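You operate a simulated robot arm through the tools that you are given. There is no shell and no other tool. Be economical: measure what you need, move in short steps, check, and stop when the job is done.

You run a simulated two-armed robot. Do the job below in one go: nothing can be reset, and whatever is moved stays where it is left.

## Task
Take the green pouch from the trough and pump it up into the green band.
Fine: Shut the grid again; vent before the seal lever goes back; the pouch stays at the nozzle. Where these are worked on the way, their far stop is far enough and under half their travel is too little: seal lever, trough grid.

The check looks at the end state, three seconds after you hand in, the way a careful person would. Anything else that was tipped, shoved, dropped, spilled or broken makes it a failure. Lids that push on must go on centred and level and be pressed home; caps that screw on are set level and turned clockwise until they are tight.

## Robot
Two 6-joint arms with fingered hands on one trunk, hanging from a carriage that runs on a gantry, over the field with the corners [648, 1595], [-632, 1595], [-632, -705], [648, -705] (x, y) and turns from -381 to 307 degrees about z. Base frame: it is fixed where the carriage stands at the start and does not move with it; the origin is on the floor, on the carriage's upright axis, x ahead of it, y to its left, z up. Readings come in mm, degrees, newtons and seconds.
The left shoulder is at the start at [40, 152, 1612], the right one opposite. With the tool pointing down near the work surface each hand reaches from about 100 to 500 mm from the robot's upright axis, wherever it stands, measured 20 degrees to its own side. Places, roughly: pouch seat [500, 100, 800]; pump lever [700, -100, 900]; seal lever [700, 200, 1000]; trough grid [500, -200, 900]; vent key [700, 0, 900]. Payload 4 kg a hand.
The TCP of each hand is the grasp point between the finger pads, 30 mm short of the fingertips. In the tool frame z runs along the fingers and y along their closing line. The gripper opens to 104 mm. The gripper's body begins 35 mm behind the TCP. The gripper is a hand of 5 fingers: y runs from the thumb to the fingers, the wrist lies at [-15, -104, -178] in the tool frame, and closing takes about 1.5 s.
Orientation is that of the tool frame in the base frame, as [roll, pitch, yaw] about the fixed x, y, z axes, in that order (R = Rz(yaw) Ry(pitch) Rx(roll)). With the fingers straight down and the wrist toward the robot, the tool's x, y and z point along [0, 1, 0], [1, 0, 0] and [0, 0, -1] of the base frame.

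## Interface
- The arms move only by the tool send_rows. It takes "left_deltas", "right_deltas" or both (then of equal length, played together; a hand with none holds still); each is a list that holds one entry, the list of rows, each a list of 6 numbers: the shift along the tool's x, y, z in mm, then the turn, a rotation vector about the tool's x, y, z in degrees. In form: [[[x, y, z, ax, ay, az], ...]]. A call has 1 to 8 rows; each row shifts and turns the commanded pose from where the row before left it, along the tool's axes as they then stand. "left_gripper" and "right_gripper" are, for a hand that has rows, the closure in counts, from 0 (fully open) to 255 (shut), set as the call begins (left out, the last holds). Each row takes 0.2 s and may step no farther than 50 mm and 8.6 degrees from the row before; otherwise, or with a gripper value out of range, the whole call is refused. A pose out of reach is approached as far as the arm can. The call stops where the force on the tool passes 70 N (or 10 N more than at its start, if that is more) or the arm is blocked; 0.2 s more then pass. The fingers move at their own pace (about 45 mm/s each) and stop on an object; they squeeze with about 25 N. The grip force told is the motor's: it shows also when the fingers shut on nothing. Time passes only in rows, and 0.2 s behind the last, so rows that do not move let the fingers close. The reply holds the time, the measured pose of the TCP, the force on the tool along the base axes, the opening and the grip force, in the units named above and with some noise, with the torque about the TCP (base axes, N m) and any sound that the robot's microphone picked up, and new pictures: "show" is both (left out), scene, wrist or none (wrist: the cameras of the hands that moved).
- Cameras (640 x 400 px; columns grow to the right, rows downward): "scene" is now at [219.1, -6.5, 1877.3]; the picture's right is [-0.13, -0.99, 0.00], its down [-0.91, 0.12, -0.39] and it looks along [0.39, -0.05, -0.92] (base axes); focal length 257 px, centre (320, 200). "left" rides on the left gripper at [-61, -83, -119] in its tool frame; the picture's right is [-0.79, -0.29, 0.54], its down [0.56, -0.71, 0.44] and it looks along [0.26, 0.65, 0.72] (tool axes); focal length 234 px, centre (320, 200). "right" rides on the right gripper at [60, -83, -120] in its tool frame; the picture's right is [-0.79, 0.29, -0.54], its down [-0.56, -0.71, 0.44] and it looks along [-0.26, 0.65, 0.72] (tool axes); focal length 234 px, centre (320, 200). There is no depth. A picture from a camera that has moved, and an enlarged one, comes with that camera's place and axes in the base frame and with its lens.
- move_column(by): slides the trunk up (or, below 0, down) by that many mm; the arms and the scene camera ride with it, the base frame stays. It gives what a move gives, with no picture.
- drive_base(legs): drives the robot by 1 to 6 legs, each [ahead, left, turn to the left] in mm, mm and degrees, along the robot's own axes; the way and the turn of a leg run together, so that a leg with both is an arc; at most 1500 mm and 180 degrees a leg. The arms and the cameras ride along, it lands a little off, and it stops where it bumps. It keeps to its track: a leg is cut to what the track allows. It gives what a move gives, and a new picture of the scene camera.
- move_fingers(index, middle, ring, little, thumb_bend, thumb_turn, hand): sets how far each is bent, from 0 (flat) to 100 (curled in); at 30 the hand is open as for a grip, at 70 the pads meet at the TCP. One left out holds its place. A second passes; each finger stops where it meets its share of the squeeze, and holds until it gets a number again. A gripper value or a shape takes the hand back. It gives what a move gives, with no picture; readings hold the bend of each and the force on index, middle, ring, little, thumb and palm. thumb_turn goes from beside the hand (0) to across from the fingers (100), as for a grip.
- grasp_type(shape, hand): the hand has 5 fingers and takes this shape, open, in about a second: jaw (thumb against the fingers, like two jaws); tri (thumb and two fingers); tip (a fingertip pinch); poke (one finger out to press); point (the index stretched); flat (the hand flat); cup (the hand cupped); fist (a fist). The gripper value then closes the fingers along that shape, each until it touches; the sizes above hold for jaw. It gives what a move gives, with no picture.
- pan_tilt(pan, tilt): turns the head with the scene camera to pan (to the left, within 86 degrees either way) and tilt (down, from -29 to 69), counted from straight ahead of the robot. It gives what a move gives, and a new picture of the scene camera.
- inspect(camera, box): a new picture of the part [left, top, right, bottom] of that camera's present view, enlarged. It takes no simulated time.
- job_done(): hands the job in; it is judged then, once.

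Go step by step. Nothing tells you exact positions but the pictures and the camera data: compare them with the known pose of the tool, close in by small moves and look again before you grip or let go. The budget is 120 turns and 260 pictures, counting those below and the enlarged ones. Unless the task says otherwise, let go and move clear before handing in.

The tools are called after "Call:" as a command line: name --argument value ..., lists and objects as JSON in quotes. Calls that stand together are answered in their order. send_rows: Moves the arms, as the interface text tells. Its arguments: {"type":"object","properties":{"left_deltas":{"type":"array"},"left_gripper":{"type":"number"},"right_deltas":{"type":"array"},"right_gripper":{"type":"number"},"show":{"type":"string","enum":["both","scene","wrist","none"]}},"required":[]} The other tools are called the same way: move_column (by) slides the trunk up or down; grasp_type (shape, hand) gives the hand a shape; move_fingers (index, middle, ring, little, thumb_bend, thumb_turn, hand) moves the fingers one by one; drive_base (legs) drives the base; pan_tilt (pan, tilt) turns the head that bears the scene camera; inspect (camera, box) takes an enlarged picture of a part of a camera's view; job_done () hands the job in.

At the start:

```text
time: 0.0
left_tool_pos: [598.2, 170.9, 999.7]
left_orientation: [-179.9, 0.1, 89.8]
left_contact_force: [-0.2, 0.4, -0.8]
left_torque: [0.0, 0.01, 0.03]
left_opening: 103.3
left_grip_force: 0.1
left_shape: jaw
left_bend: [30.0, 30.0, 30.0, 30.0, 30.0, 97.0]
left_finger forces: [0.1, 0.0, 0.0, 0.0, 0.1, 0.0]
right_tool_pos: [596.9, -217.3, 997.9]
right_orientation: [179.8, -0.9, 90.6]
right_contact_force: [0.0, 0.8, -0.6]
right_torque: [-0.03, 0.01, -0.01]
right_opening: 103.6
right_grip_force: 0.0
right_shape: jaw
right_bend: [30.0, 30.0, 30.0, 30.0, 30.0, 97.0]
right_finger forces: [0.0, 0.0, 0.0, 0.1, 0.1, 0.0]
trunk travel left (down, up): [-785.0, 15.0]
robot x, y, heading: [0.2, -1.4, 0.2]
head pan, tilt: [-7.4, 66.8]
```

scene: 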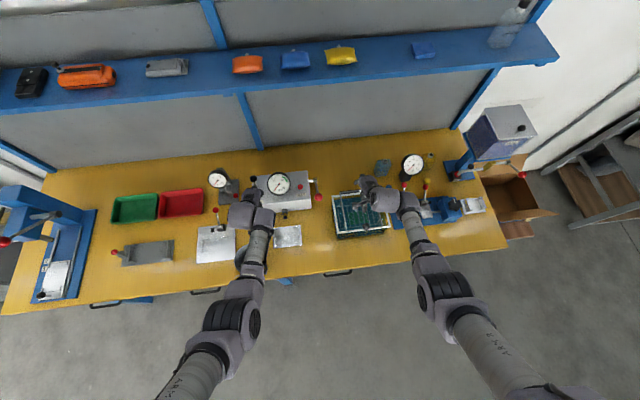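
right: 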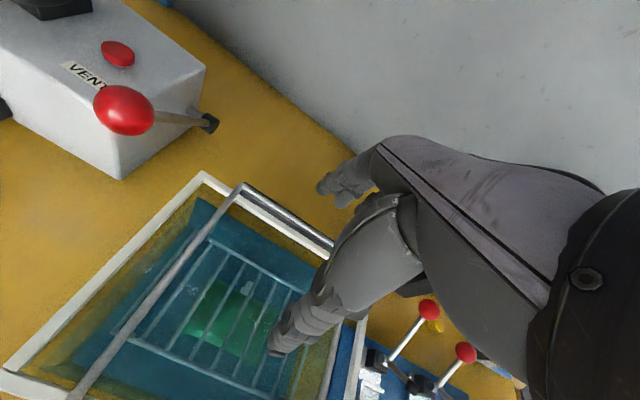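
left: 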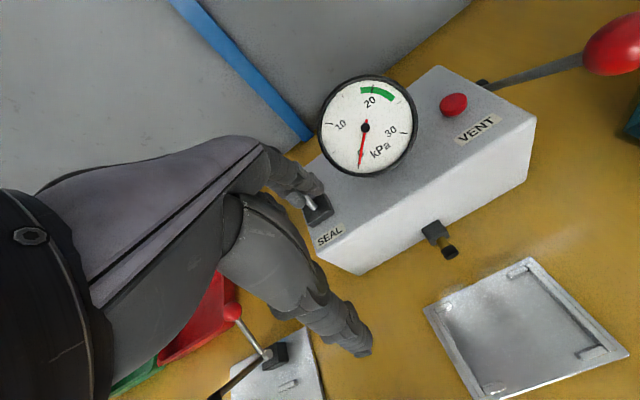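

I see the pump box with gauge, SEAL, VENT and red-ball pump lever, a seat plate below the nozzle, and the trough with a grid and a green pouch inside. I'll look closer first.

Call:
inspect --camera "scene" --box '[200, 140, 340, 260]'

Call:
inspect --camera "scene" --box '[310, 140, 450, 260]'

Call:
inspect --camera "right" --box '[0, 160, 400, 400]'

```text
3.33 times, centred on (270, 200) of scene
camera zoom: at [219.1, -6.5, 1877.3], right [-0.13, -0.99, 0.0], down [-0.91, 0.12, -0.39], along [0.39, -0.05, -0.92], focal length 855 px, centre (487, 200)
```

zoom: 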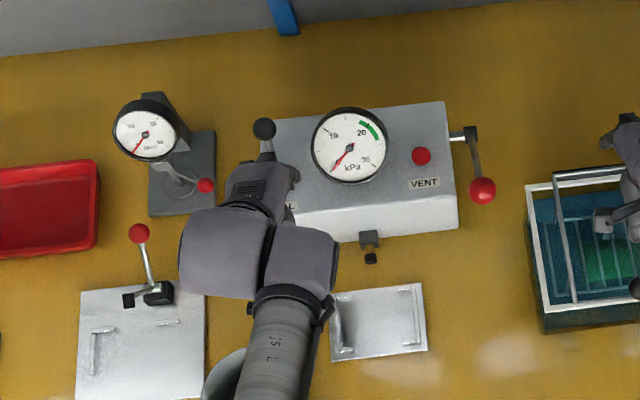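

```text
3.33 times, centred on (380, 200) of scene
camera zoom: at [219.1, -6.5, 1877.3], right [-0.13, -0.99, 0.0], down [-0.91, 0.12, -0.39], along [0.39, -0.05, -0.92], focal length 855 px, centre (120, 200)
```

zoom: 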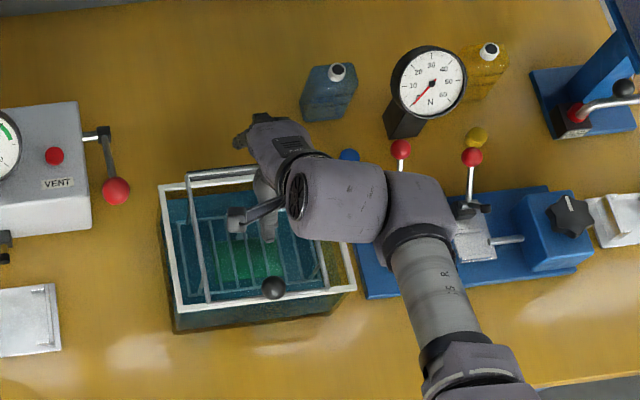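

```text
1.60 times, centred on (200, 280) of right
camera zoom: at [512.0, -159.4, 1118.2], right [0.3, -0.79, 0.53], down [-0.7, -0.56, -0.45], along [0.65, -0.24, -0.72], focal length 375 px, centre (512, 72)
```

zoom: 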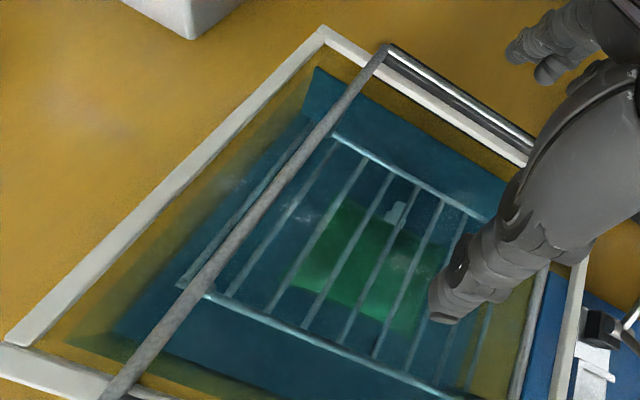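

The hands hide the trough and seal lever; I move both up and outward, then look again.

Call:
send_rows --left_deltas '[[[0, 0, -50, 0, 0, 0], [0, 0, -50, 0, 0, 0], [45, -20, 0, 0, 0, 0], [45, -20, 0, 0, 0, 0], [45, -20, 0, 0, 0, 0], [45, -20, 0, 0, 0, 0], [0, -45, 0, 0, 0, 0], [0, -45, 0, 0, 0, 0]]]' --right_deltas '[[[0, 0, -50, 0, 0, 0], [0, 0, -50, 0, 0, 0], [-45, -20, 0, 0, 0, 0], [-45, -20, 0, 0, 0, 0], [-45, -20, 0, 0, 0, 0], [-45, -20, 0, 0, 0, 0], [0, -45, 0, 0, 0, 0], [0, -45, 0, 0, 0, 0]]]' --show "both"

```text
time: 1.8
left_tool_pos: [429.8, 349.5, 1097.2]
left_orientation: [180.0, 0.1, 89.9]
left_contact_force: [1.0, 0.3, -0.7]
left_torque: [-0.01, 0.05, 0.0]
left_opening: 103.7
left_grip_force: 0.0
left_shape: jaw
left_bend: [30.0, 30.0, 30.0, 30.0, 30.0, 97.0]
left_finger forces: [0.1, 0.0, 0.0, 0.0, 0.0, 0.0]
right_tool_pos: [430.9, -415.7, 1088.8]
right_orientation: [179.8, -1.0, 90.6]
right_contact_force: [0.5, -0.3, -0.1]
right_torque: [0.02, -0.02, 0.01]
right_opening: 103.7
right_grip_force: 0.1
right_shape: jaw
right_bend: [30.0, 30.0, 30.0, 30.0, 30.0, 97.0]
right_finger forces: [0.0, 0.0, 0.0, 0.0, 0.0, 0.0]
right hand out of reach, approached as far as the arm can: row 1, 2
trunk travel left (down, up): [-785.0, 15.0]
robot x, y, heading: [-0.8, 1.3, -0.0]
head pan, tilt: [-7.4, 66.8]
camera scene: at [218.9, -6.6, 1877.2], right [-0.13, -0.99, 0.0], down [-0.91, 0.12, -0.39], along [0.39, -0.05, -0.92], focal length 257 px, centre (320, 200)
camera right: at [346.8, -359.0, 1208.5], right [0.3, -0.79, 0.53], down [-0.7, -0.56, -0.45], along [0.65, -0.24, -0.72], focal length 234 px, centre (320, 200)
camera left: at [346.1, 289.5, 1217.6], right [-0.29, -0.79, -0.54], down [-0.71, 0.56, -0.44], along [0.65, 0.26, -0.72], focal length 234 px, centre (320, 200)
```

scene: 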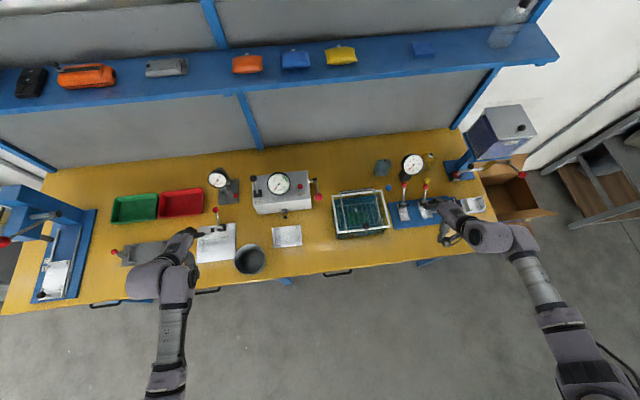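
right: 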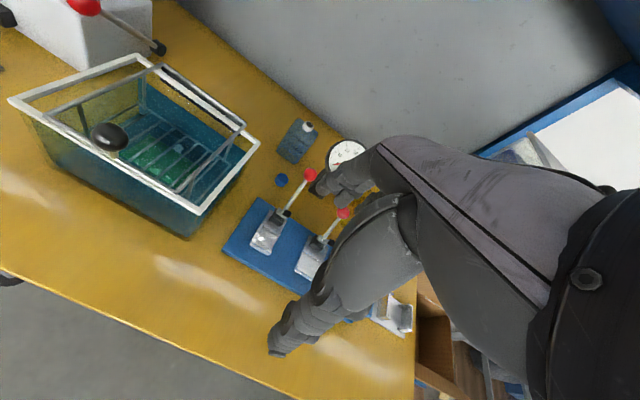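
left: 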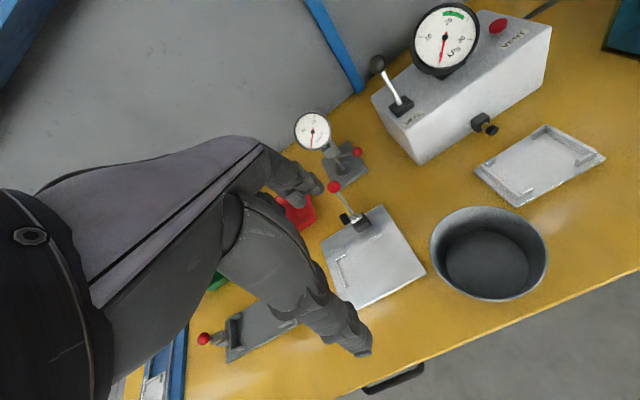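

Call:
inspect --camera "scene" --box '[240, 160, 340, 260]'

Call:
inspect --camera "scene" --box '[310, 170, 410, 250]'

Call:
inspect --camera "right" --box '[0, 30, 270, 240]'

Call:
inspect --camera "left" --box '[340, 0, 640, 220]'

```text
4.00 times, centred on (290, 210) of scene
camera zoom: at [218.9, -6.6, 1877.2], right [-0.13, -0.99, 0.0], down [-0.91, 0.12, -0.39], along [0.39, -0.05, -0.92], focal length 1026 px, centre (440, 160)
```

zoom: 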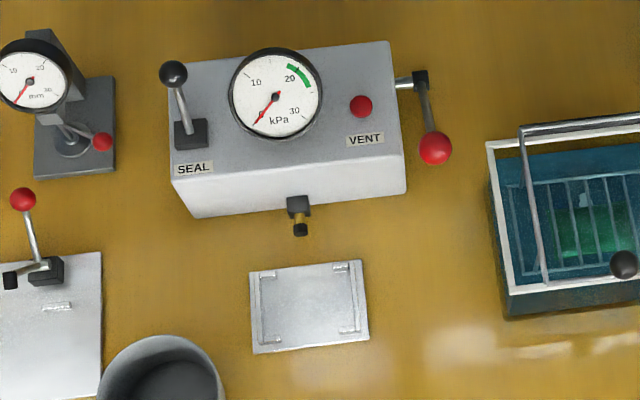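

```text
5.00 times, centred on (360, 210) of scene
camera zoom: at [218.9, -6.6, 1877.2], right [-0.13, -0.99, 0.0], down [-0.91, 0.12, -0.39], along [0.39, -0.05, -0.92], focal length 1283 px, centre (120, 150)
```

zoom: 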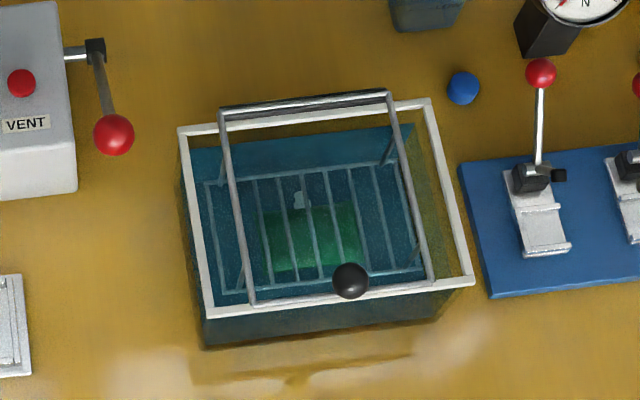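

```text
1.90 times, centred on (135, 135) of right
camera zoom: at [346.8, -359.0, 1208.5], right [0.3, -0.79, 0.53], down [-0.7, -0.56, -0.45], along [0.65, -0.24, -0.72], focal length 446 px, centre (672, 324)
```

zoom: 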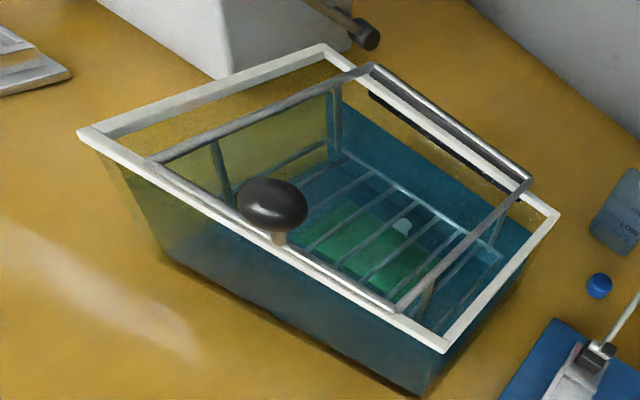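

```text
1.82 times, centred on (490, 110) of left
camera zoom: at [346.1, 289.5, 1217.6], right [-0.29, -0.79, -0.54], down [-0.71, 0.56, -0.44], along [0.65, 0.26, -0.72], focal length 426 px, centre (11, 364)
```

zoom: 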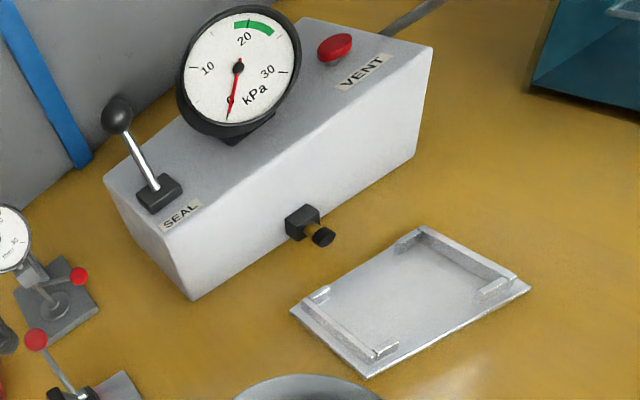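

The seal knob is at about (718,190,995), the pump ball at (628,-52,946) and the grid knob at (481,-212,957), with the grid hinged at the back near x=640. I drive 150 mm closer and yaw the right hand so its closing line lies along y, letting the knob pivot in the grip.

Call:
drive_base --legs '[[150, 0, 0]]'

Call:
send_rows --right_deltas '[[[0, 0, 0, 0, 0, -8.5], [0, 0, 0, 0, 0, -8.5], [0, 0, 0, 0, 0, -8.5], [0, 0, 0, 0, 0, -8.5], [0, 0, 0, 0, 0, -8.5], [0, 0, 0, 0, 0, -8.5], [0, 0, 0, 0, 0, -8.5], [0, 0, 0, 0, 0, -8.5]]]' --show "none"

Call:
send_rows --right_deltas '[[[0, 0, 0, 0, 0, -8.5], [0, 0, 0, 0, 0, -8.5], [0, 0, 0, 0, 0, -5]]]' --show "both"

```text
time: 3.2
left_tool_pos: [580.9, 349.8, 1097.7]
left_orientation: [-180.0, 0.1, 90.0]
left_contact_force: [-0.2, -0.8, -0.1]
left_torque: [-0.01, 0.0, -0.03]
left_opening: 103.9
left_grip_force: 0.0
left_shape: jaw
left_bend: [30.0, 30.0, 30.0, 30.0, 30.0, 97.0]
left_finger forces: [0.0, 0.0, 0.0, 0.0, 0.0, 0.1]
right_tool_pos: [583.1, -415.6, 1088.3]
right_orientation: [179.8, -0.9, 90.6]
right_contact_force: [0.1, 0.2, -0.6]
right_torque: [0.02, 0.03, -0.03]
right_opening: 103.8
right_grip_force: 0.1
right_shape: jaw
right_bend: [30.0, 30.0, 30.0, 30.0, 30.0, 97.0]
right_finger forces: [0.0, 0.0, 0.0, 0.0, 0.0, 0.1]
trunk travel left (down, up): [-785.0, 15.0]
robot x, y, heading: [148.7, -0.5, 0.2]
head pan, tilt: [-7.4, 66.8]
camera scene: at [369.1, -6.3, 1877.3], right [-0.13, -0.99, 0.0], down [-0.91, 0.12, -0.39], along [0.39, -0.05, -0.92], focal length 257 px, centre (320, 200)
```

scene: 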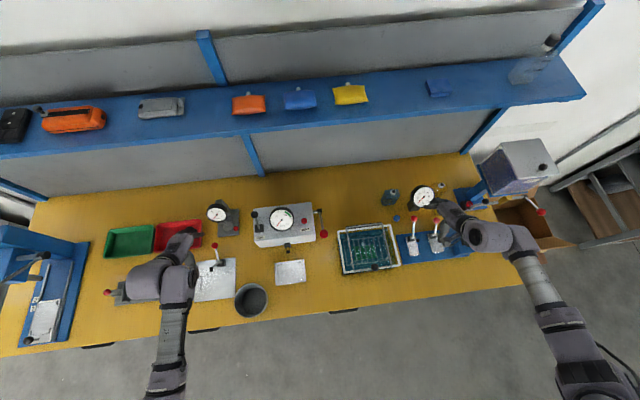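

```text
time: 5.0
left_tool_pos: [581.0, 349.8, 1098.9]
left_orientation: [180.0, 0.0, 90.1]
left_contact_force: [0.7, 0.2, -0.2]
left_torque: [0.03, -0.01, 0.0]
left_opening: 103.9
left_grip_force: 0.0
left_shape: jaw
left_bend: [30.0, 30.0, 30.0, 30.0, 30.0, 97.0]
left_finger forces: [0.1, 0.0, 0.1, 0.0, 0.1, 0.0]
right_tool_pos: [583.2, -416.6, 1089.5]
right_orientation: [179.0, -0.1, 158.7]
right_contact_force: [0.0, 0.1, -0.6]
right_torque: [-0.01, -0.02, 0.01]
right_opening: 103.9
right_grip_force: 0.0
right_shape: jaw
right_bend: [30.0, 30.0, 30.0, 30.0, 30.0, 97.0]
right_finger forces: [0.0, 0.0, 0.0, 0.0, 0.0, 0.0]
trunk travel left (down, up): [-785.0, 15.0]
robot x, y, heading: [149.6, -1.8, -0.1]
head pan, tilt: [-7.4, 66.8]
```

```text
time: 5.8
left_tool_pos: [579.9, 350.0, 1097.4]
left_orientation: [-180.0, 0.1, 90.0]
left_contact_force: [0.5, 0.0, -0.3]
left_torque: [0.01, 0.01, -0.05]
left_opening: 103.5
left_grip_force: 0.0
left_shape: jaw
left_bend: [30.0, 30.0, 30.0, 30.0, 30.0, 97.0]
left_finger forces: [0.0, 0.0, 0.1, 0.0, 0.0, 0.0]
right_tool_pos: [582.2, -414.7, 1089.0]
right_orientation: [178.9, 0.2, -179.2]
right_contact_force: [-0.3, 0.3, -0.3]
right_torque: [0.02, 0.0, -0.02]
right_opening: 103.7
right_grip_force: 0.1
right_shape: jaw
right_bend: [30.0, 30.0, 30.0, 30.0, 30.0, 97.0]
right_finger forces: [0.0, 0.0, 0.0, 0.0, 0.0, 0.1]
trunk travel left (down, up): [-785.0, 15.0]
robot x, y, heading: [148.5, 3.2, -0.1]
head pan, tilt: [-7.4, 66.8]
camera scene: at [369.0, -6.3, 1877.3], right [-0.13, -0.99, 0.0], down [-0.91, 0.12, -0.39], along [0.39, -0.05, -0.92], focal length 257 px, centre (320, 200)
camera right: at [522.7, -502.1, 1206.1], right [0.78, 0.29, 0.55], down [0.57, -0.69, -0.45], along [0.25, 0.66, -0.71], focal length 234 px, centre (320, 200)
```

scene: 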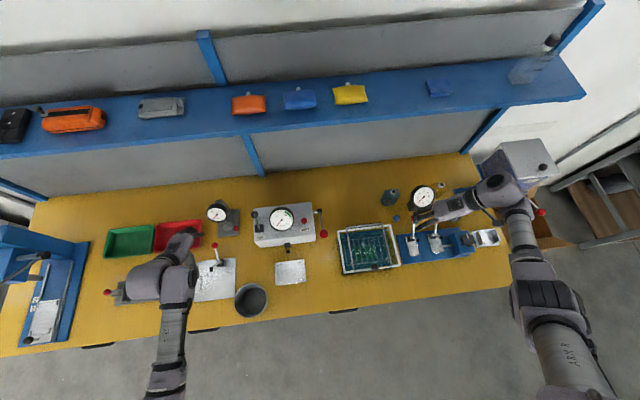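
right: 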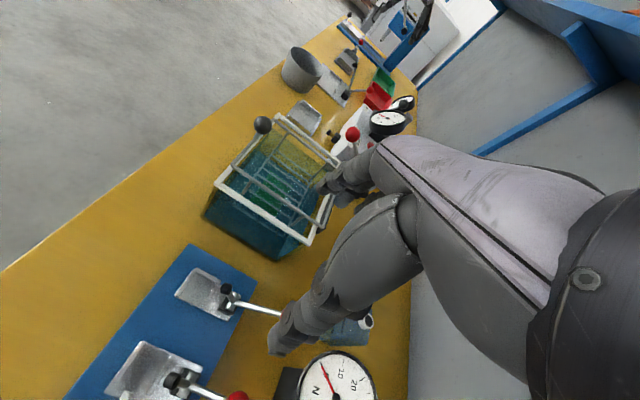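

Now move the right hand over the grid knob at safe height.

Call:
send_rows --right_deltas '[[[25, 45, 0, 0, 0, 0], [25, 45, 0, 0, 0, 0], [25, 45, 0, 0, 0, 0], [26, 45, 0, 0, 0, 0], [0, 22, 20, 0, 0, 0], [0, 0, 25, 0, 0, 0]]]' --show "both"

```text
refused: row 1 steps farther than a row can; nothing moved
```

Call:
send_rows --right_deltas '[[[20, 41, 0, 0, 0, 0], [20, 41, 0, 0, 0, 0], [20, 41, 0, 0, 0, 0], [21, 40, 0, 0, 0, 0], [20, 40, 0, 0, 0, 0], [0, 0, 25, 0, 0, 0], [0, 0, 25, 0, 0, 0]]]' --show "both"

```text
time: 7.4
left_tool_pos: [580.3, 349.9, 1097.9]
left_orientation: [179.9, 0.1, 90.0]
left_contact_force: [0.5, -0.9, -0.6]
left_torque: [0.02, -0.01, 0.04]
left_opening: 103.8
left_grip_force: 0.0
left_shape: jaw
left_bend: [30.0, 30.0, 30.0, 30.0, 30.0, 97.0]
left_finger forces: [0.0, 0.1, 0.0, 0.0, 0.1, 0.0]
right_tool_pos: [480.0, -213.4, 1040.6]
right_orientation: [179.1, 0.1, -179.3]
right_contact_force: [0.3, -0.5, -0.1]
right_torque: [-0.01, -0.01, 0.01]
right_opening: 104.0
right_grip_force: 0.0
right_shape: jaw
right_bend: [30.0, 30.0, 30.0, 30.0, 30.0, 97.0]
right_finger forces: [0.0, 0.0, 0.0, 0.1, 0.0, 0.0]
trunk travel left (down, up): [-785.0, 15.0]
robot x, y, heading: [151.0, 0.0, 0.2]
head pan, tilt: [-7.4, 66.8]
camera scene: at [369.0, -6.3, 1877.3], right [-0.13, -0.99, 0.0], down [-0.91, 0.12, -0.39], along [0.39, -0.05, -0.92], focal length 257 px, centre (320, 200)
camera right: at [419.1, -299.5, 1158.3], right [0.78, 0.29, 0.55], down [0.57, -0.69, -0.44], along [0.25, 0.66, -0.71], focal length 234 px, centre (320, 200)
```

scene: 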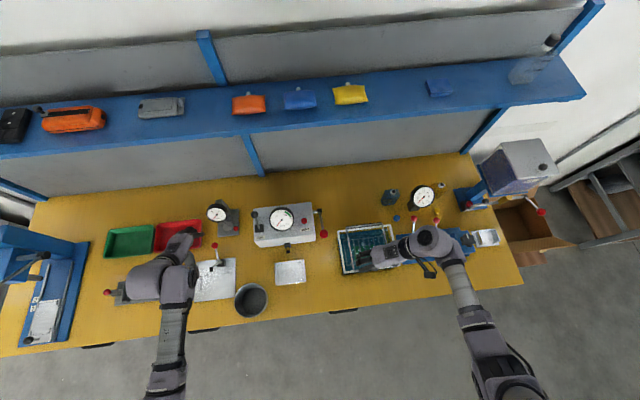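
right: 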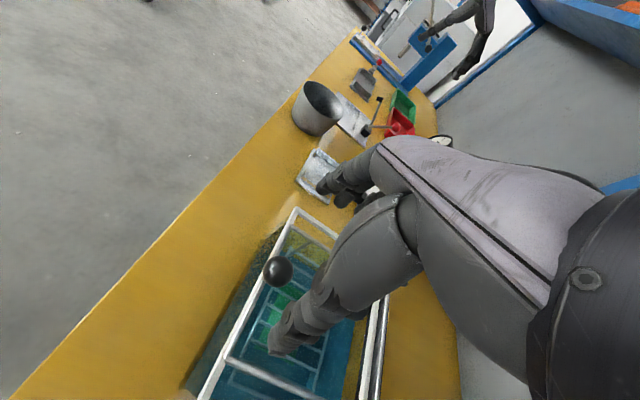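

Call:
send_rows --right_deltas '[[[1, -1, 35, 0, 0, 0], [0, 0, 25, 0, 0, 0], [0, 0, 13, 0, 0, 0]]]' --show "wrist"

Call:
send_rows --right_deltas '[[[0, 0, 0, 0, 0, 0], [0, 0, 0, 0, 0, 0], [0, 0, 0, 0, 0, 0], [0, 0, 0, 0, 0, 0], [0, 0, 0, 0, 0, 0], [0, 0, 0, 0, 0, 0], [0, 0, 0, 0, 0, 0]]]' --right_gripper 255 --show "wrist"

```text
time: 8.2
left_tool_pos: [579.5, 350.0, 1098.7]
left_orientation: [-179.9, 0.0, 90.1]
left_contact_force: [-0.9, 0.5, 0.1]
left_torque: [0.01, 0.01, -0.02]
left_opening: 103.9
left_grip_force: 0.0
left_shape: jaw
left_bend: [30.0, 30.0, 30.0, 30.0, 30.0, 97.0]
left_finger forces: [0.0, 0.1, 0.0, 0.0, 0.1, 0.1]
right_tool_pos: [477.8, -212.6, 969.4]
right_orientation: [179.2, 0.2, -179.4]
right_contact_force: [-0.4, -0.5, -0.1]
right_torque: [0.01, 0.01, -0.02]
right_opening: 103.8
right_grip_force: 0.1
right_shape: jaw
right_bend: [30.0, 30.0, 30.0, 30.0, 30.0, 97.0]
right_finger forces: [0.0, 0.1, 0.0, 0.1, 0.0, 0.0]
trunk travel left (down, up): [-785.0, 15.0]
robot x, y, heading: [150.3, -2.5, 0.1]
head pan, tilt: [-7.4, 66.8]
camera right: at [417.8, -298.9, 1086.4], right [0.78, 0.29, 0.55], down [0.57, -0.69, -0.44], along [0.25, 0.66, -0.71], focal length 234 px, centre (320, 200)
```

right: 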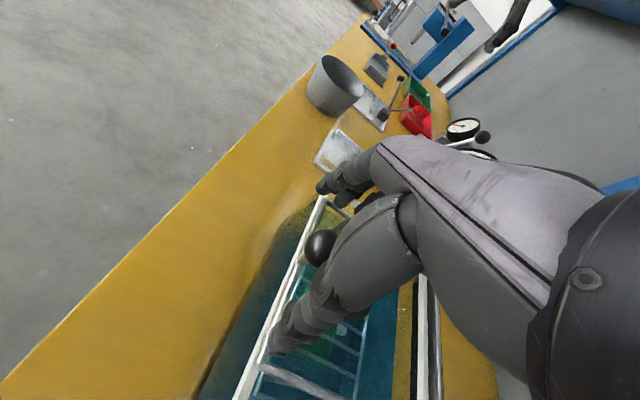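

```text
time: 9.8
left_tool_pos: [579.9, 349.7, 1098.5]
left_orientation: [179.9, 0.1, 90.0]
left_contact_force: [0.0, 0.1, -0.1]
left_torque: [0.01, 0.02, 0.03]
left_opening: 104.0
left_grip_force: 0.1
left_shape: jaw
left_bend: [30.0, 30.0, 30.0, 30.0, 30.0, 97.0]
left_finger forces: [0.0, 0.0, 0.0, 0.1, 0.0, 0.1]
right_tool_pos: [477.1, -214.7, 969.3]
right_orientation: [179.2, 0.2, -179.3]
right_contact_force: [0.1, -5.7, -3.2]
right_torque: [-0.1, -0.02, 0.0]
right_opening: 14.4
right_grip_force: 25.1
right_shape: jaw
right_bend: [72.0, 71.0, 70.0, 66.0, 77.0, 100.0]
right_finger forces: [9.5, 3.9, 0.1, 0.0, 17.3, 0.0]
trunk travel left (down, up): [-785.0, 15.0]
robot x, y, heading: [150.7, 0.0, -0.2]
head pan, tilt: [-7.4, 66.8]
camera right: at [417.4, -300.6, 1086.6], right [0.78, 0.29, 0.55], down [0.57, -0.69, -0.44], along [0.25, 0.66, -0.71], focal length 234 px, centre (320, 200)
```

right: 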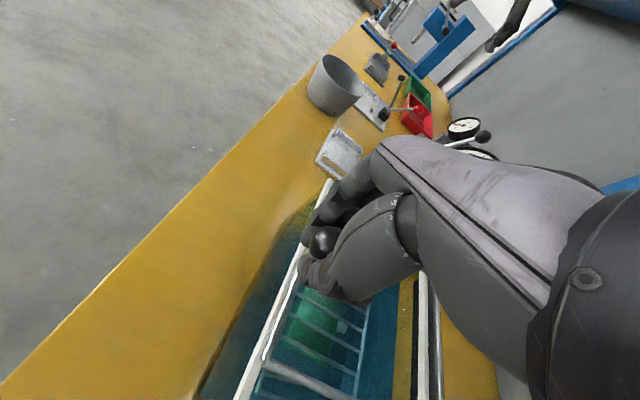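

The knob is held by thumb, index and middle. I lift gently along the arc about the back hinge.

Call:
send_rows --right_deltas '[[[-1.9, 0, -11.4, 0, 0, 0], [-2.7, 0, -11.1, 0, 0, 0], [-3.5, 0, -11, 0, 0, 0], [-4.3, 0, -10.6, 0, 0, 0]]]' --show "both"

```text
time: 10.8
left_tool_pos: [579.9, 349.8, 1098.0]
left_orientation: [180.0, 0.1, 90.0]
left_contact_force: [0.0, -0.9, -0.5]
left_torque: [-0.05, 0.03, -0.03]
left_opening: 104.1
left_grip_force: 0.0
left_shape: jaw
left_bend: [30.0, 30.0, 30.0, 30.0, 30.0, 97.0]
left_finger forces: [0.1, 0.0, 0.1, 0.0, 0.0, 0.1]
right_tool_pos: [488.9, -214.6, 1013.2]
right_orientation: [179.1, 0.1, -179.2]
right_contact_force: [-4.3, -5.7, -1.2]
right_torque: [0.11, 0.25, -0.03]
right_opening: 13.7
right_grip_force: 24.7
right_shape: jaw
right_bend: [72.0, 71.0, 70.0, 66.0, 79.0, 100.0]
right_finger forces: [14.1, 6.8, 0.0, 0.0, 13.9, 0.0]
trunk travel left (down, up): [-785.0, 15.0]
robot x, y, heading: [151.1, 2.7, 0.1]
head pan, tilt: [-7.4, 66.8]
camera scene: at [368.7, -6.6, 1877.2], right [-0.13, -0.99, 0.0], down [-0.91, 0.12, -0.39], along [0.39, -0.05, -0.92], focal length 257 px, centre (320, 200)
camera right: at [429.2, -300.6, 1130.6], right [0.78, 0.29, 0.55], down [0.57, -0.69, -0.45], along [0.25, 0.66, -0.71], focal length 234 px, centre (320, 200)
```

scene: 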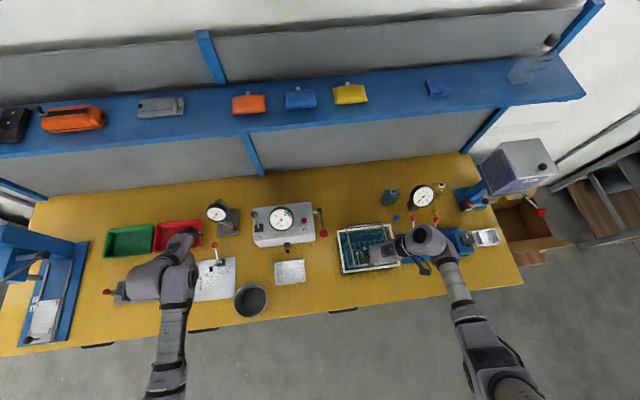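
right: 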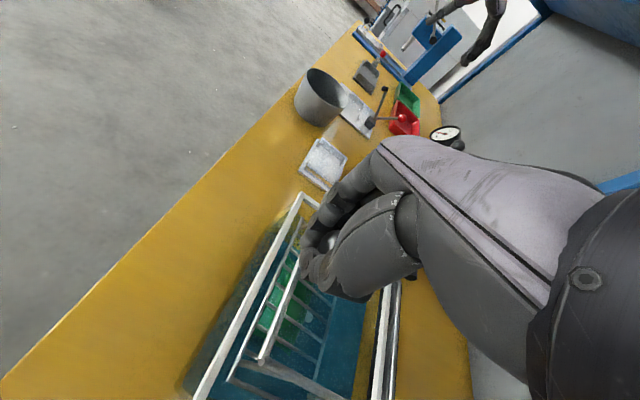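

Call:
send_rows --right_deltas '[[[-5, 0, -10.4, 0, 0, 0], [-5.7, 0, -10, 0, 0, 0], [-6.4, 0, -9.6, 0, 0, 0], [-7, 0, -9.1, 0, 0, 0], [-7.7, 0, -8.6, 0, 0, 0], [-8.2, 0, -8, 0, 0, 0]]]' --show "both"

```text
time: 12.2
left_tool_pos: [578.5, 348.6, 1097.9]
left_orientation: [-179.8, 0.1, 90.0]
left_contact_force: [0.0, -0.3, -0.8]
left_torque: [-0.01, 0.01, -0.01]
left_opening: 103.6
left_grip_force: 0.1
left_shape: jaw
left_bend: [30.0, 30.0, 30.0, 30.0, 30.0, 97.0]
left_finger forces: [0.0, 0.0, 0.0, 0.1, 0.1, 0.0]
right_tool_pos: [527.9, -214.4, 1067.6]
right_orientation: [179.1, 0.0, -179.3]
right_contact_force: [-12.6, -3.2, 3.5]
right_torque: [-0.12, 0.87, -0.05]
right_opening: 12.4
right_grip_force: 25.4
right_shape: jaw
right_bend: [72.0, 70.0, 70.0, 66.0, 81.0, 100.0]
right_finger forces: [33.6, 9.2, 8.6, 0.0, 15.9, 0.0]
trunk travel left (down, up): [-785.0, 15.0]
robot x, y, heading: [149.7, 0.4, 0.3]
head pan, tilt: [-7.4, 66.8]
camera scene: at [368.4, -6.6, 1877.0], right [-0.13, -0.99, 0.0], down [-0.91, 0.12, -0.39], along [0.39, -0.05, -0.92], focal length 257 px, centre (320, 200)
camera right: at [468.4, -300.5, 1185.6], right [0.79, 0.29, 0.55], down [0.57, -0.69, -0.45], along [0.25, 0.66, -0.71], focal length 234 px, centre (320, 200)
```

scene: 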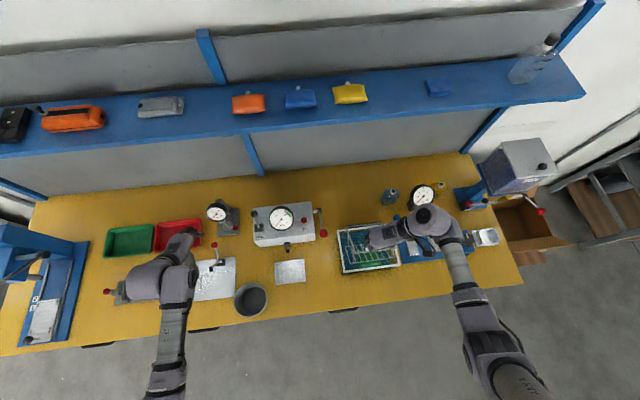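
right: 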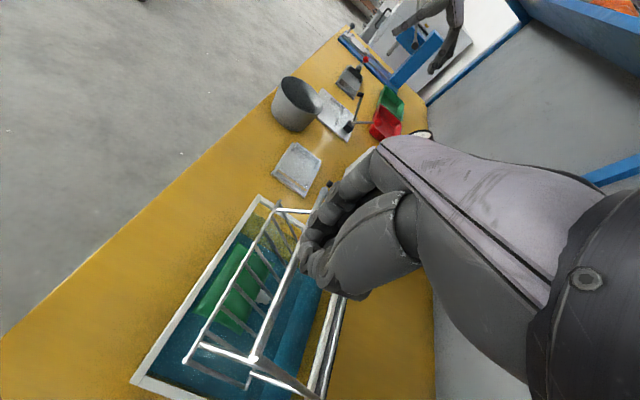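

Call:
send_rows --right_deltas '[[[-3, 0, -7.5, 0, 5, 0], [-6, 0, -8, 0, 5, 0], [-7, 0, -8, 0, 5, 0], [-8, 0, -7, 0, 5, 0]]]' --show "both"

```text
time: 13.2
left_tool_pos: [581.0, 351.6, 1099.6]
left_orientation: [180.0, 0.0, 90.1]
left_contact_force: [-0.2, -0.1, 0.7]
left_torque: [-0.01, 0.0, -0.01]
left_opening: 103.9
left_grip_force: 0.0
left_shape: jaw
left_bend: [30.0, 30.0, 30.0, 30.0, 30.0, 97.0]
left_finger forces: [0.0, 0.0, 0.0, 0.1, 0.0, 0.0]
right_tool_pos: [557.7, -211.7, 1095.1]
right_orientation: [178.9, -19.9, -178.9]
right_contact_force: [2.2, 5.9, -10.2]
right_torque: [0.11, 0.07, 0.07]
right_opening: 10.6
right_grip_force: 24.4
right_shape: jaw
right_bend: [72.0, 71.0, 70.0, 66.0, 82.0, 100.0]
right_finger forces: [0.0, 4.2, 7.5, 0.1, 0.0, 0.0]
trunk travel left (down, up): [-785.0, 15.0]
robot x, y, heading: [150.5, -2.4, 0.0]
head pan, tilt: [-7.4, 66.8]
camera scene: at [368.9, -5.8, 1877.4], right [-0.13, -0.99, 0.0], down [-0.91, 0.12, -0.39], along [0.39, -0.05, -0.92], focal length 257 px, centre (320, 200)
camera right: at [542.3, -297.6, 1225.9], right [0.92, 0.3, 0.25], down [0.39, -0.69, -0.61], along [-0.01, 0.66, -0.75], focal length 234 px, centre (320, 200)
```

scene: 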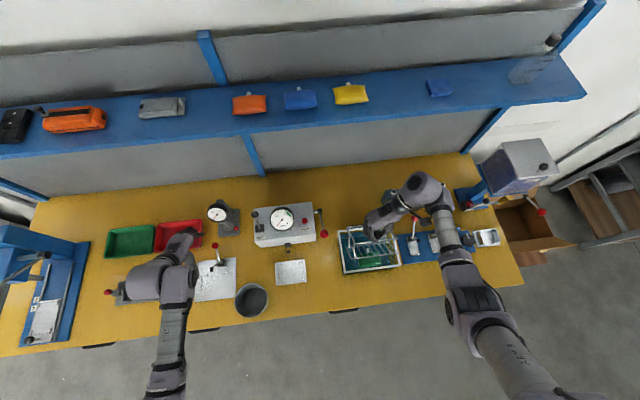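
right: 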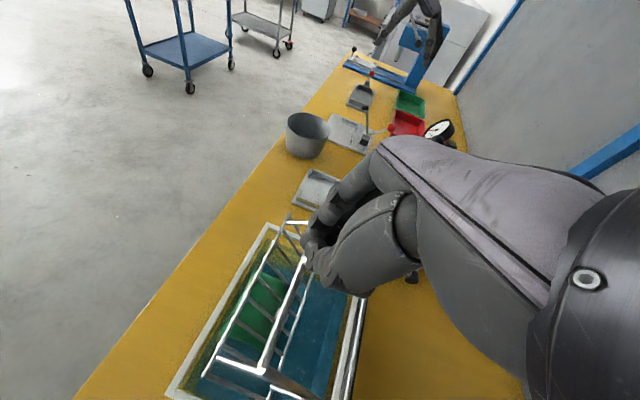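

Call:
inspect --camera "right" --box '[160, 180, 440, 400]'

Call:
inspect --camera "scene" --box '[320, 170, 440, 290]'

```text
1.82 times, centred on (300, 290) of right
camera zoom: at [542.3, -297.6, 1225.9], right [0.92, 0.3, 0.25], down [0.39, -0.69, -0.61], along [-0.01, 0.66, -0.75], focal length 426 px, centre (356, 36)
```

zoom: 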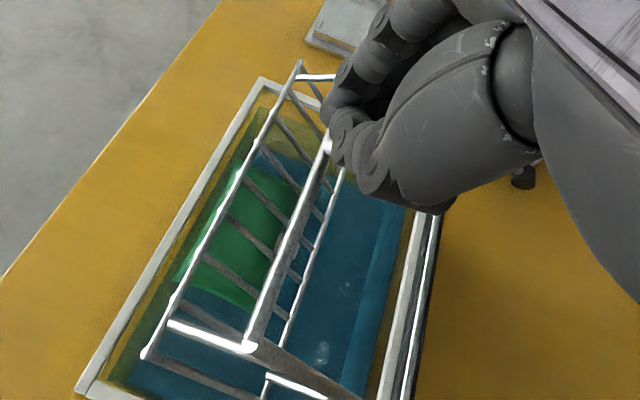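

```text
3.33 times, centred on (380, 230) of scene
camera zoom: at [368.9, -5.8, 1877.4], right [-0.13, -0.99, 0.0], down [-0.91, 0.12, -0.39], along [0.39, -0.05, -0.92], focal length 855 px, centre (120, 100)
```

zoom: 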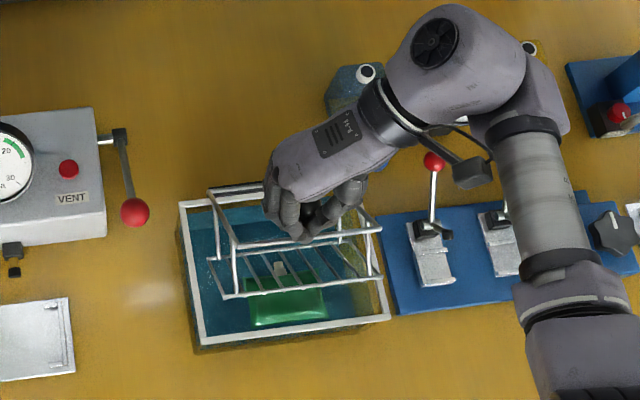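

Call:
send_rows --right_deltas '[[[-6.8, 0, -7.8, 0, 0, 0], [-8.2, 0, -6.7, 0, 0, 0], [-9, 0, -5.9, 0, 0, 0], [-10, 0, -4.7, 0, 0, 0]]]' --show "wrist"

Call:
inspect --camera "scene" --box '[320, 170, 440, 290]'

```text
time: 14.2
left_tool_pos: [580.4, 351.1, 1098.3]
left_orientation: [-180.0, 0.0, 90.0]
left_contact_force: [0.3, -0.1, 1.3]
left_torque: [-0.01, -0.02, 0.02]
left_opening: 104.0
left_grip_force: 0.1
left_shape: jaw
left_bend: [30.0, 30.0, 30.0, 30.0, 30.0, 97.0]
left_finger forces: [0.0, 0.0, 0.1, 0.1, 0.0, 0.0]
right_tool_pos: [600.2, -211.9, 1109.8]
right_orientation: [178.4, -19.8, -178.7]
right_contact_force: [-15.0, 12.1, 33.1]
right_torque: [0.39, 0.98, 0.1]
right_opening: 12.2
right_grip_force: 24.7
right_shape: jaw
right_bend: [73.0, 71.0, 70.0, 66.0, 83.0, 100.0]
right_finger forces: [49.0, 3.5, 7.9, 0.0, 0.0, 0.0]
trunk travel left (down, up): [-785.0, 15.0]
robot x, y, heading: [150.6, 1.2, -0.0]
head pan, tilt: [-7.4, 66.8]
camera right: at [584.3, -298.8, 1240.3], right [0.92, 0.3, 0.25], down [0.39, -0.69, -0.62], along [-0.01, 0.66, -0.75], focal length 234 px, centre (320, 200)
```

right: 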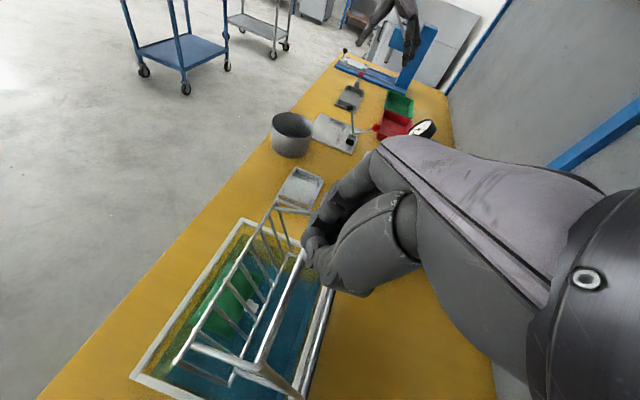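

```text
3.33 times, centred on (380, 230) of scene
camera zoom: at [368.7, -6.0, 1878.0], right [-0.13, -0.99, 0.0], down [-0.91, 0.12, -0.39], along [0.39, -0.05, -0.92], focal length 855 px, centre (120, 100)
```

zoom: 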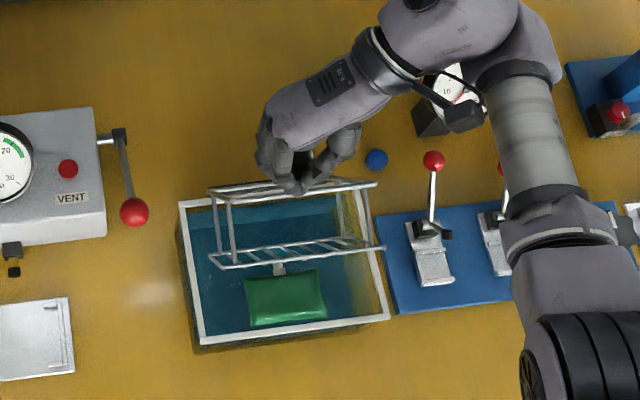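

Call:
send_rows --right_deltas '[[[-5.7, 0, 1.1, 0, 0, 0], [-5.7, 0, 1.1, 0, 0, 0]]]' --show "wrist"

Call:
inspect --camera "scene" --box '[320, 170, 440, 290]'

```text
time: 14.6
left_tool_pos: [579.9, 349.9, 1097.9]
left_orientation: [-180.0, 0.1, 90.0]
left_contact_force: [0.3, 0.5, -0.8]
left_torque: [-0.02, -0.02, -0.04]
left_opening: 103.7
left_grip_force: 0.1
left_shape: jaw
left_bend: [30.0, 30.0, 30.0, 30.0, 30.0, 97.0]
left_finger forces: [0.1, 0.1, 0.0, 0.0, 0.0, 0.0]
right_tool_pos: [604.3, -210.6, 1111.3]
right_orientation: [177.8, -20.2, -178.3]
right_contact_force: [-12.3, 4.8, 27.5]
right_torque: [0.16, 0.73, 0.05]
right_opening: 12.0
right_grip_force: 25.1
right_shape: jaw
right_bend: [73.0, 71.0, 70.0, 66.0, 83.0, 100.0]
right_finger forces: [45.1, 0.0, 5.9, 0.1, 0.1, 0.1]
trunk travel left (down, up): [-785.0, 15.0]
robot x, y, heading: [145.6, 3.8, 0.0]
head pan, tilt: [-7.4, 66.8]
stopped in row 2 (right hand): the force on the tool passed its limit (the readings are from after the stop); the commanded pose is now the measured one
camera right: at [590.3, -298.9, 1240.4], right [0.92, 0.29, 0.25], down [0.38, -0.68, -0.63], along [-0.02, 0.67, -0.74], focal length 234 px, centre (320, 200)
```

right: 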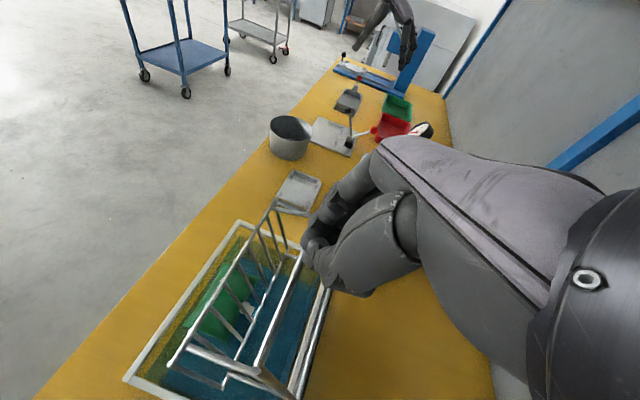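

```text
3.33 times, centred on (380, 230) of scene
camera zoom: at [368.3, -6.2, 1876.9], right [-0.13, -0.99, 0.0], down [-0.91, 0.12, -0.39], along [0.39, -0.05, -0.92], focal length 855 px, centre (120, 100)
```

zoom: 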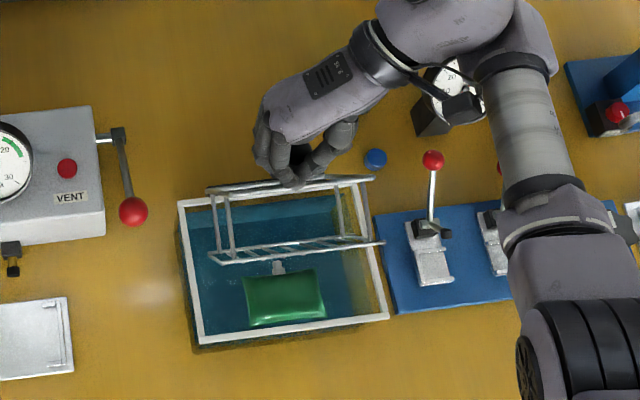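

The grid is stopped at about 70° open, which looks like its far stop. I ease off to see whether it stays.

Call:
send_rows --right_deltas '[[[3, 0, 2, 0, 0, 0], [3, 0, 2, 0, 0, 0], [0, 0, 0, 0, 0, 0], [0, 0, 0, 0, 0, 0], [0, 0, 0, 0, 0, 0]]]' --right_gripper 150 --show "wrist"

Call:
inspect --camera "right" --box '[100, 160, 420, 400]'

Call:
inspect --camera "scene" --box '[320, 170, 440, 290]'

```text
time: 15.8
left_tool_pos: [580.2, 350.0, 1096.9]
left_orientation: [180.0, 0.1, 90.0]
left_contact_force: [0.4, 0.6, 0.6]
left_torque: [-0.01, 0.03, 0.02]
left_opening: 103.8
left_grip_force: 0.1
left_shape: jaw
left_bend: [30.0, 30.0, 30.0, 30.0, 30.0, 97.0]
left_finger forces: [0.0, 0.1, 0.0, 0.0, 0.0, 0.0]
right_tool_pos: [599.4, -212.8, 1107.4]
right_orientation: [178.1, -20.0, -178.6]
right_contact_force: [-0.4, -0.1, 0.7]
right_torque: [0.0, -0.02, 0.0]
right_opening: 42.4
right_grip_force: 0.1
right_shape: jaw
right_bend: [74.0, 48.0, 46.0, 70.0, 72.0, 100.0]
right_finger forces: [0.0, 0.0, 0.0, 0.0, 0.0, 0.0]
trunk travel left (down, up): [-785.0, 15.0]
robot x, y, heading: [148.8, -1.2, -0.0]
head pan, tilt: [-7.4, 66.8]
camera right: at [583.8, -300.0, 1237.1], right [0.92, 0.3, 0.25], down [0.39, -0.68, -0.62], along [-0.01, 0.67, -0.74], focal length 234 px, centre (320, 200)
```

right: 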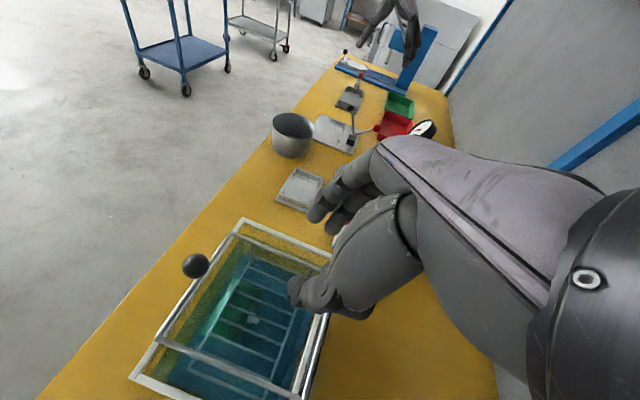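

```text
1.67 times, centred on (260, 280) of right
camera zoom: at [583.8, -300.0, 1237.1], right [0.92, 0.3, 0.25], down [0.39, -0.68, -0.62], along [-0.01, 0.67, -0.74], focal length 390 px, centre (420, 67)
```

zoom: 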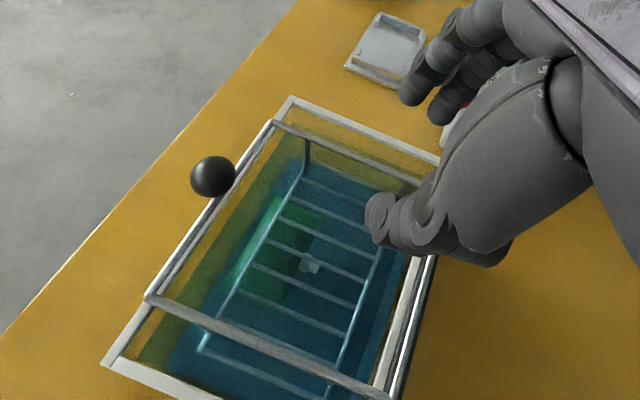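

```text
3.33 times, centred on (380, 230) of scene
camera zoom: at [368.8, -6.4, 1877.2], right [-0.13, -0.99, 0.0], down [-0.91, 0.12, -0.39], along [0.39, -0.05, -0.92], focal length 855 px, centre (120, 100)
```

zoom: 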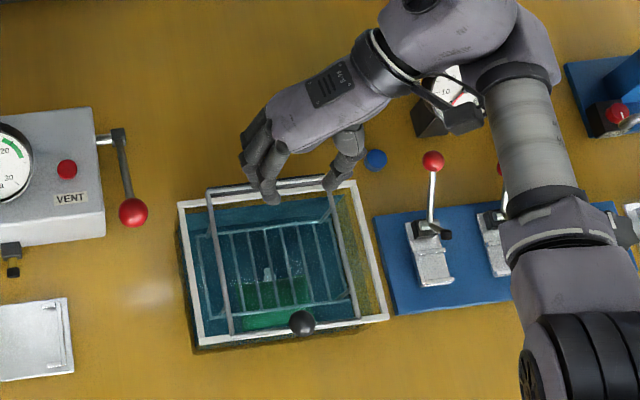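

The grid falls shut by itself, so the right hand must hold it open while the left hand takes the floating pouch. I shift the base 80 mm right for left-hand reach, then regrip the knob with the hand already tilted.

Call:
drive_base --legs '[[0, -80, 0]]'

Call:
send_rows --right_deltas '[[[29, 27, 24, 0, 0, 0], [29, 27, 24, 0, 0, 0], [30, 26, 24, 0, 0, 0]]]' --right_gripper 0 --show "both"

```text
time: 16.9
left_tool_pos: [581.4, 269.4, 1099.3]
left_orientation: [180.0, 0.2, 89.9]
left_contact_force: [-0.2, 0.3, 0.1]
left_torque: [0.03, -0.01, 0.02]
left_opening: 103.8
left_grip_force: 0.1
left_shape: jaw
left_bend: [30.0, 30.0, 30.0, 30.0, 30.0, 97.0]
left_finger forces: [0.1, 0.0, 0.1, 0.1, 0.0, 0.0]
right_tool_pos: [597.9, -291.8, 1107.8]
right_orientation: [178.0, -20.0, -178.4]
right_contact_force: [0.6, 0.2, 0.5]
right_torque: [0.0, -0.03, 0.0]
right_opening: 42.5
right_grip_force: 0.2
right_shape: jaw
right_bend: [74.0, 48.0, 46.0, 70.0, 72.0, 100.0]
right_finger forces: [0.0, 0.0, 0.0, 0.0, 0.0, 0.1]
trunk travel left (down, up): [-785.0, 15.0]
robot x, y, heading: [148.6, -79.6, 0.2]
head pan, tilt: [-7.4, 66.8]
camera scene: at [368.7, -85.4, 1877.3], right [-0.13, -0.99, 0.0], down [-0.91, 0.12, -0.39], along [0.39, -0.05, -0.92], focal length 257 px, centre (320, 200)
```

scene: 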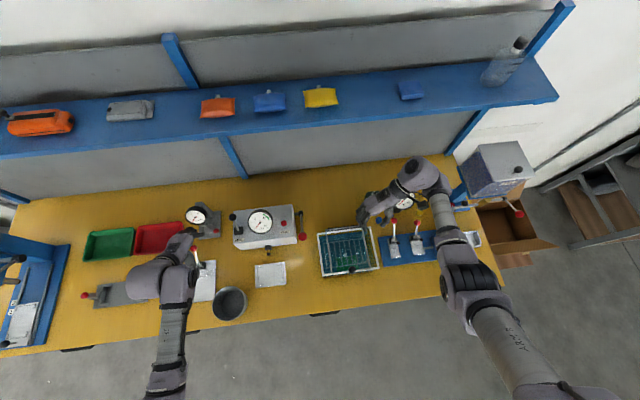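

```text
time: 17.7
left_tool_pos: [580.1, 270.9, 1097.4]
left_orientation: [-179.9, 0.0, 89.9]
left_contact_force: [-0.4, 0.8, 0.2]
left_torque: [-0.03, 0.03, 0.0]
left_opening: 103.7
left_grip_force: 0.1
left_shape: jaw
left_bend: [30.0, 30.0, 30.0, 30.0, 30.0, 97.0]
left_finger forces: [0.1, 0.0, 0.0, 0.1, 0.0, 0.1]
right_tool_pos: [486.9, -213.3, 1075.4]
right_orientation: [178.1, -19.9, -178.5]
right_contact_force: [0.8, 0.7, -0.1]
right_torque: [0.02, 0.04, -0.01]
right_opening: 103.5
right_grip_force: 0.0
right_shape: jaw
right_bend: [30.0, 30.0, 30.0, 30.0, 30.0, 97.0]
right_finger forces: [0.1, 0.0, 0.0, 0.0, 0.0, 0.0]
trunk travel left (down, up): [-785.0, 15.0]
robot x, y, heading: [147.5, -77.6, -0.0]
head pan, tilt: [-7.4, 66.8]
camera scene: at [368.6, -85.2, 1877.3], right [-0.13, -0.99, 0.0], down [-0.91, 0.12, -0.39], along [0.39, -0.05, -0.92], focal length 257 px, centre (320, 200)
camera right: at [473.1, -300.1, 1204.7], right [0.92, 0.29, 0.25], down [0.38, -0.68, -0.62], along [-0.01, 0.67, -0.74], focal length 234 px, centre (320, 200)
```

scene: 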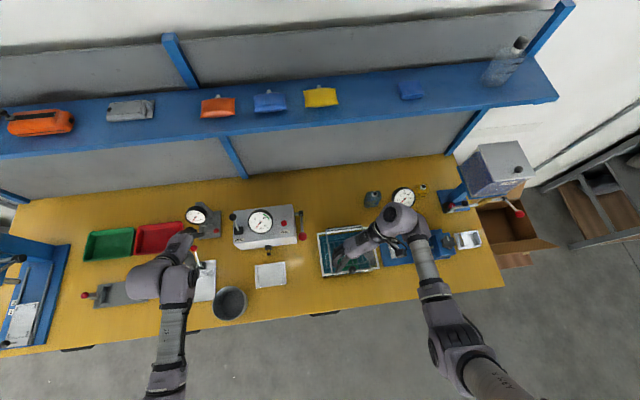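
right: 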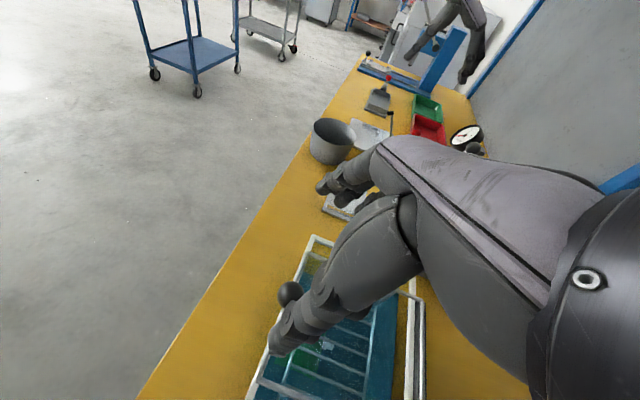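

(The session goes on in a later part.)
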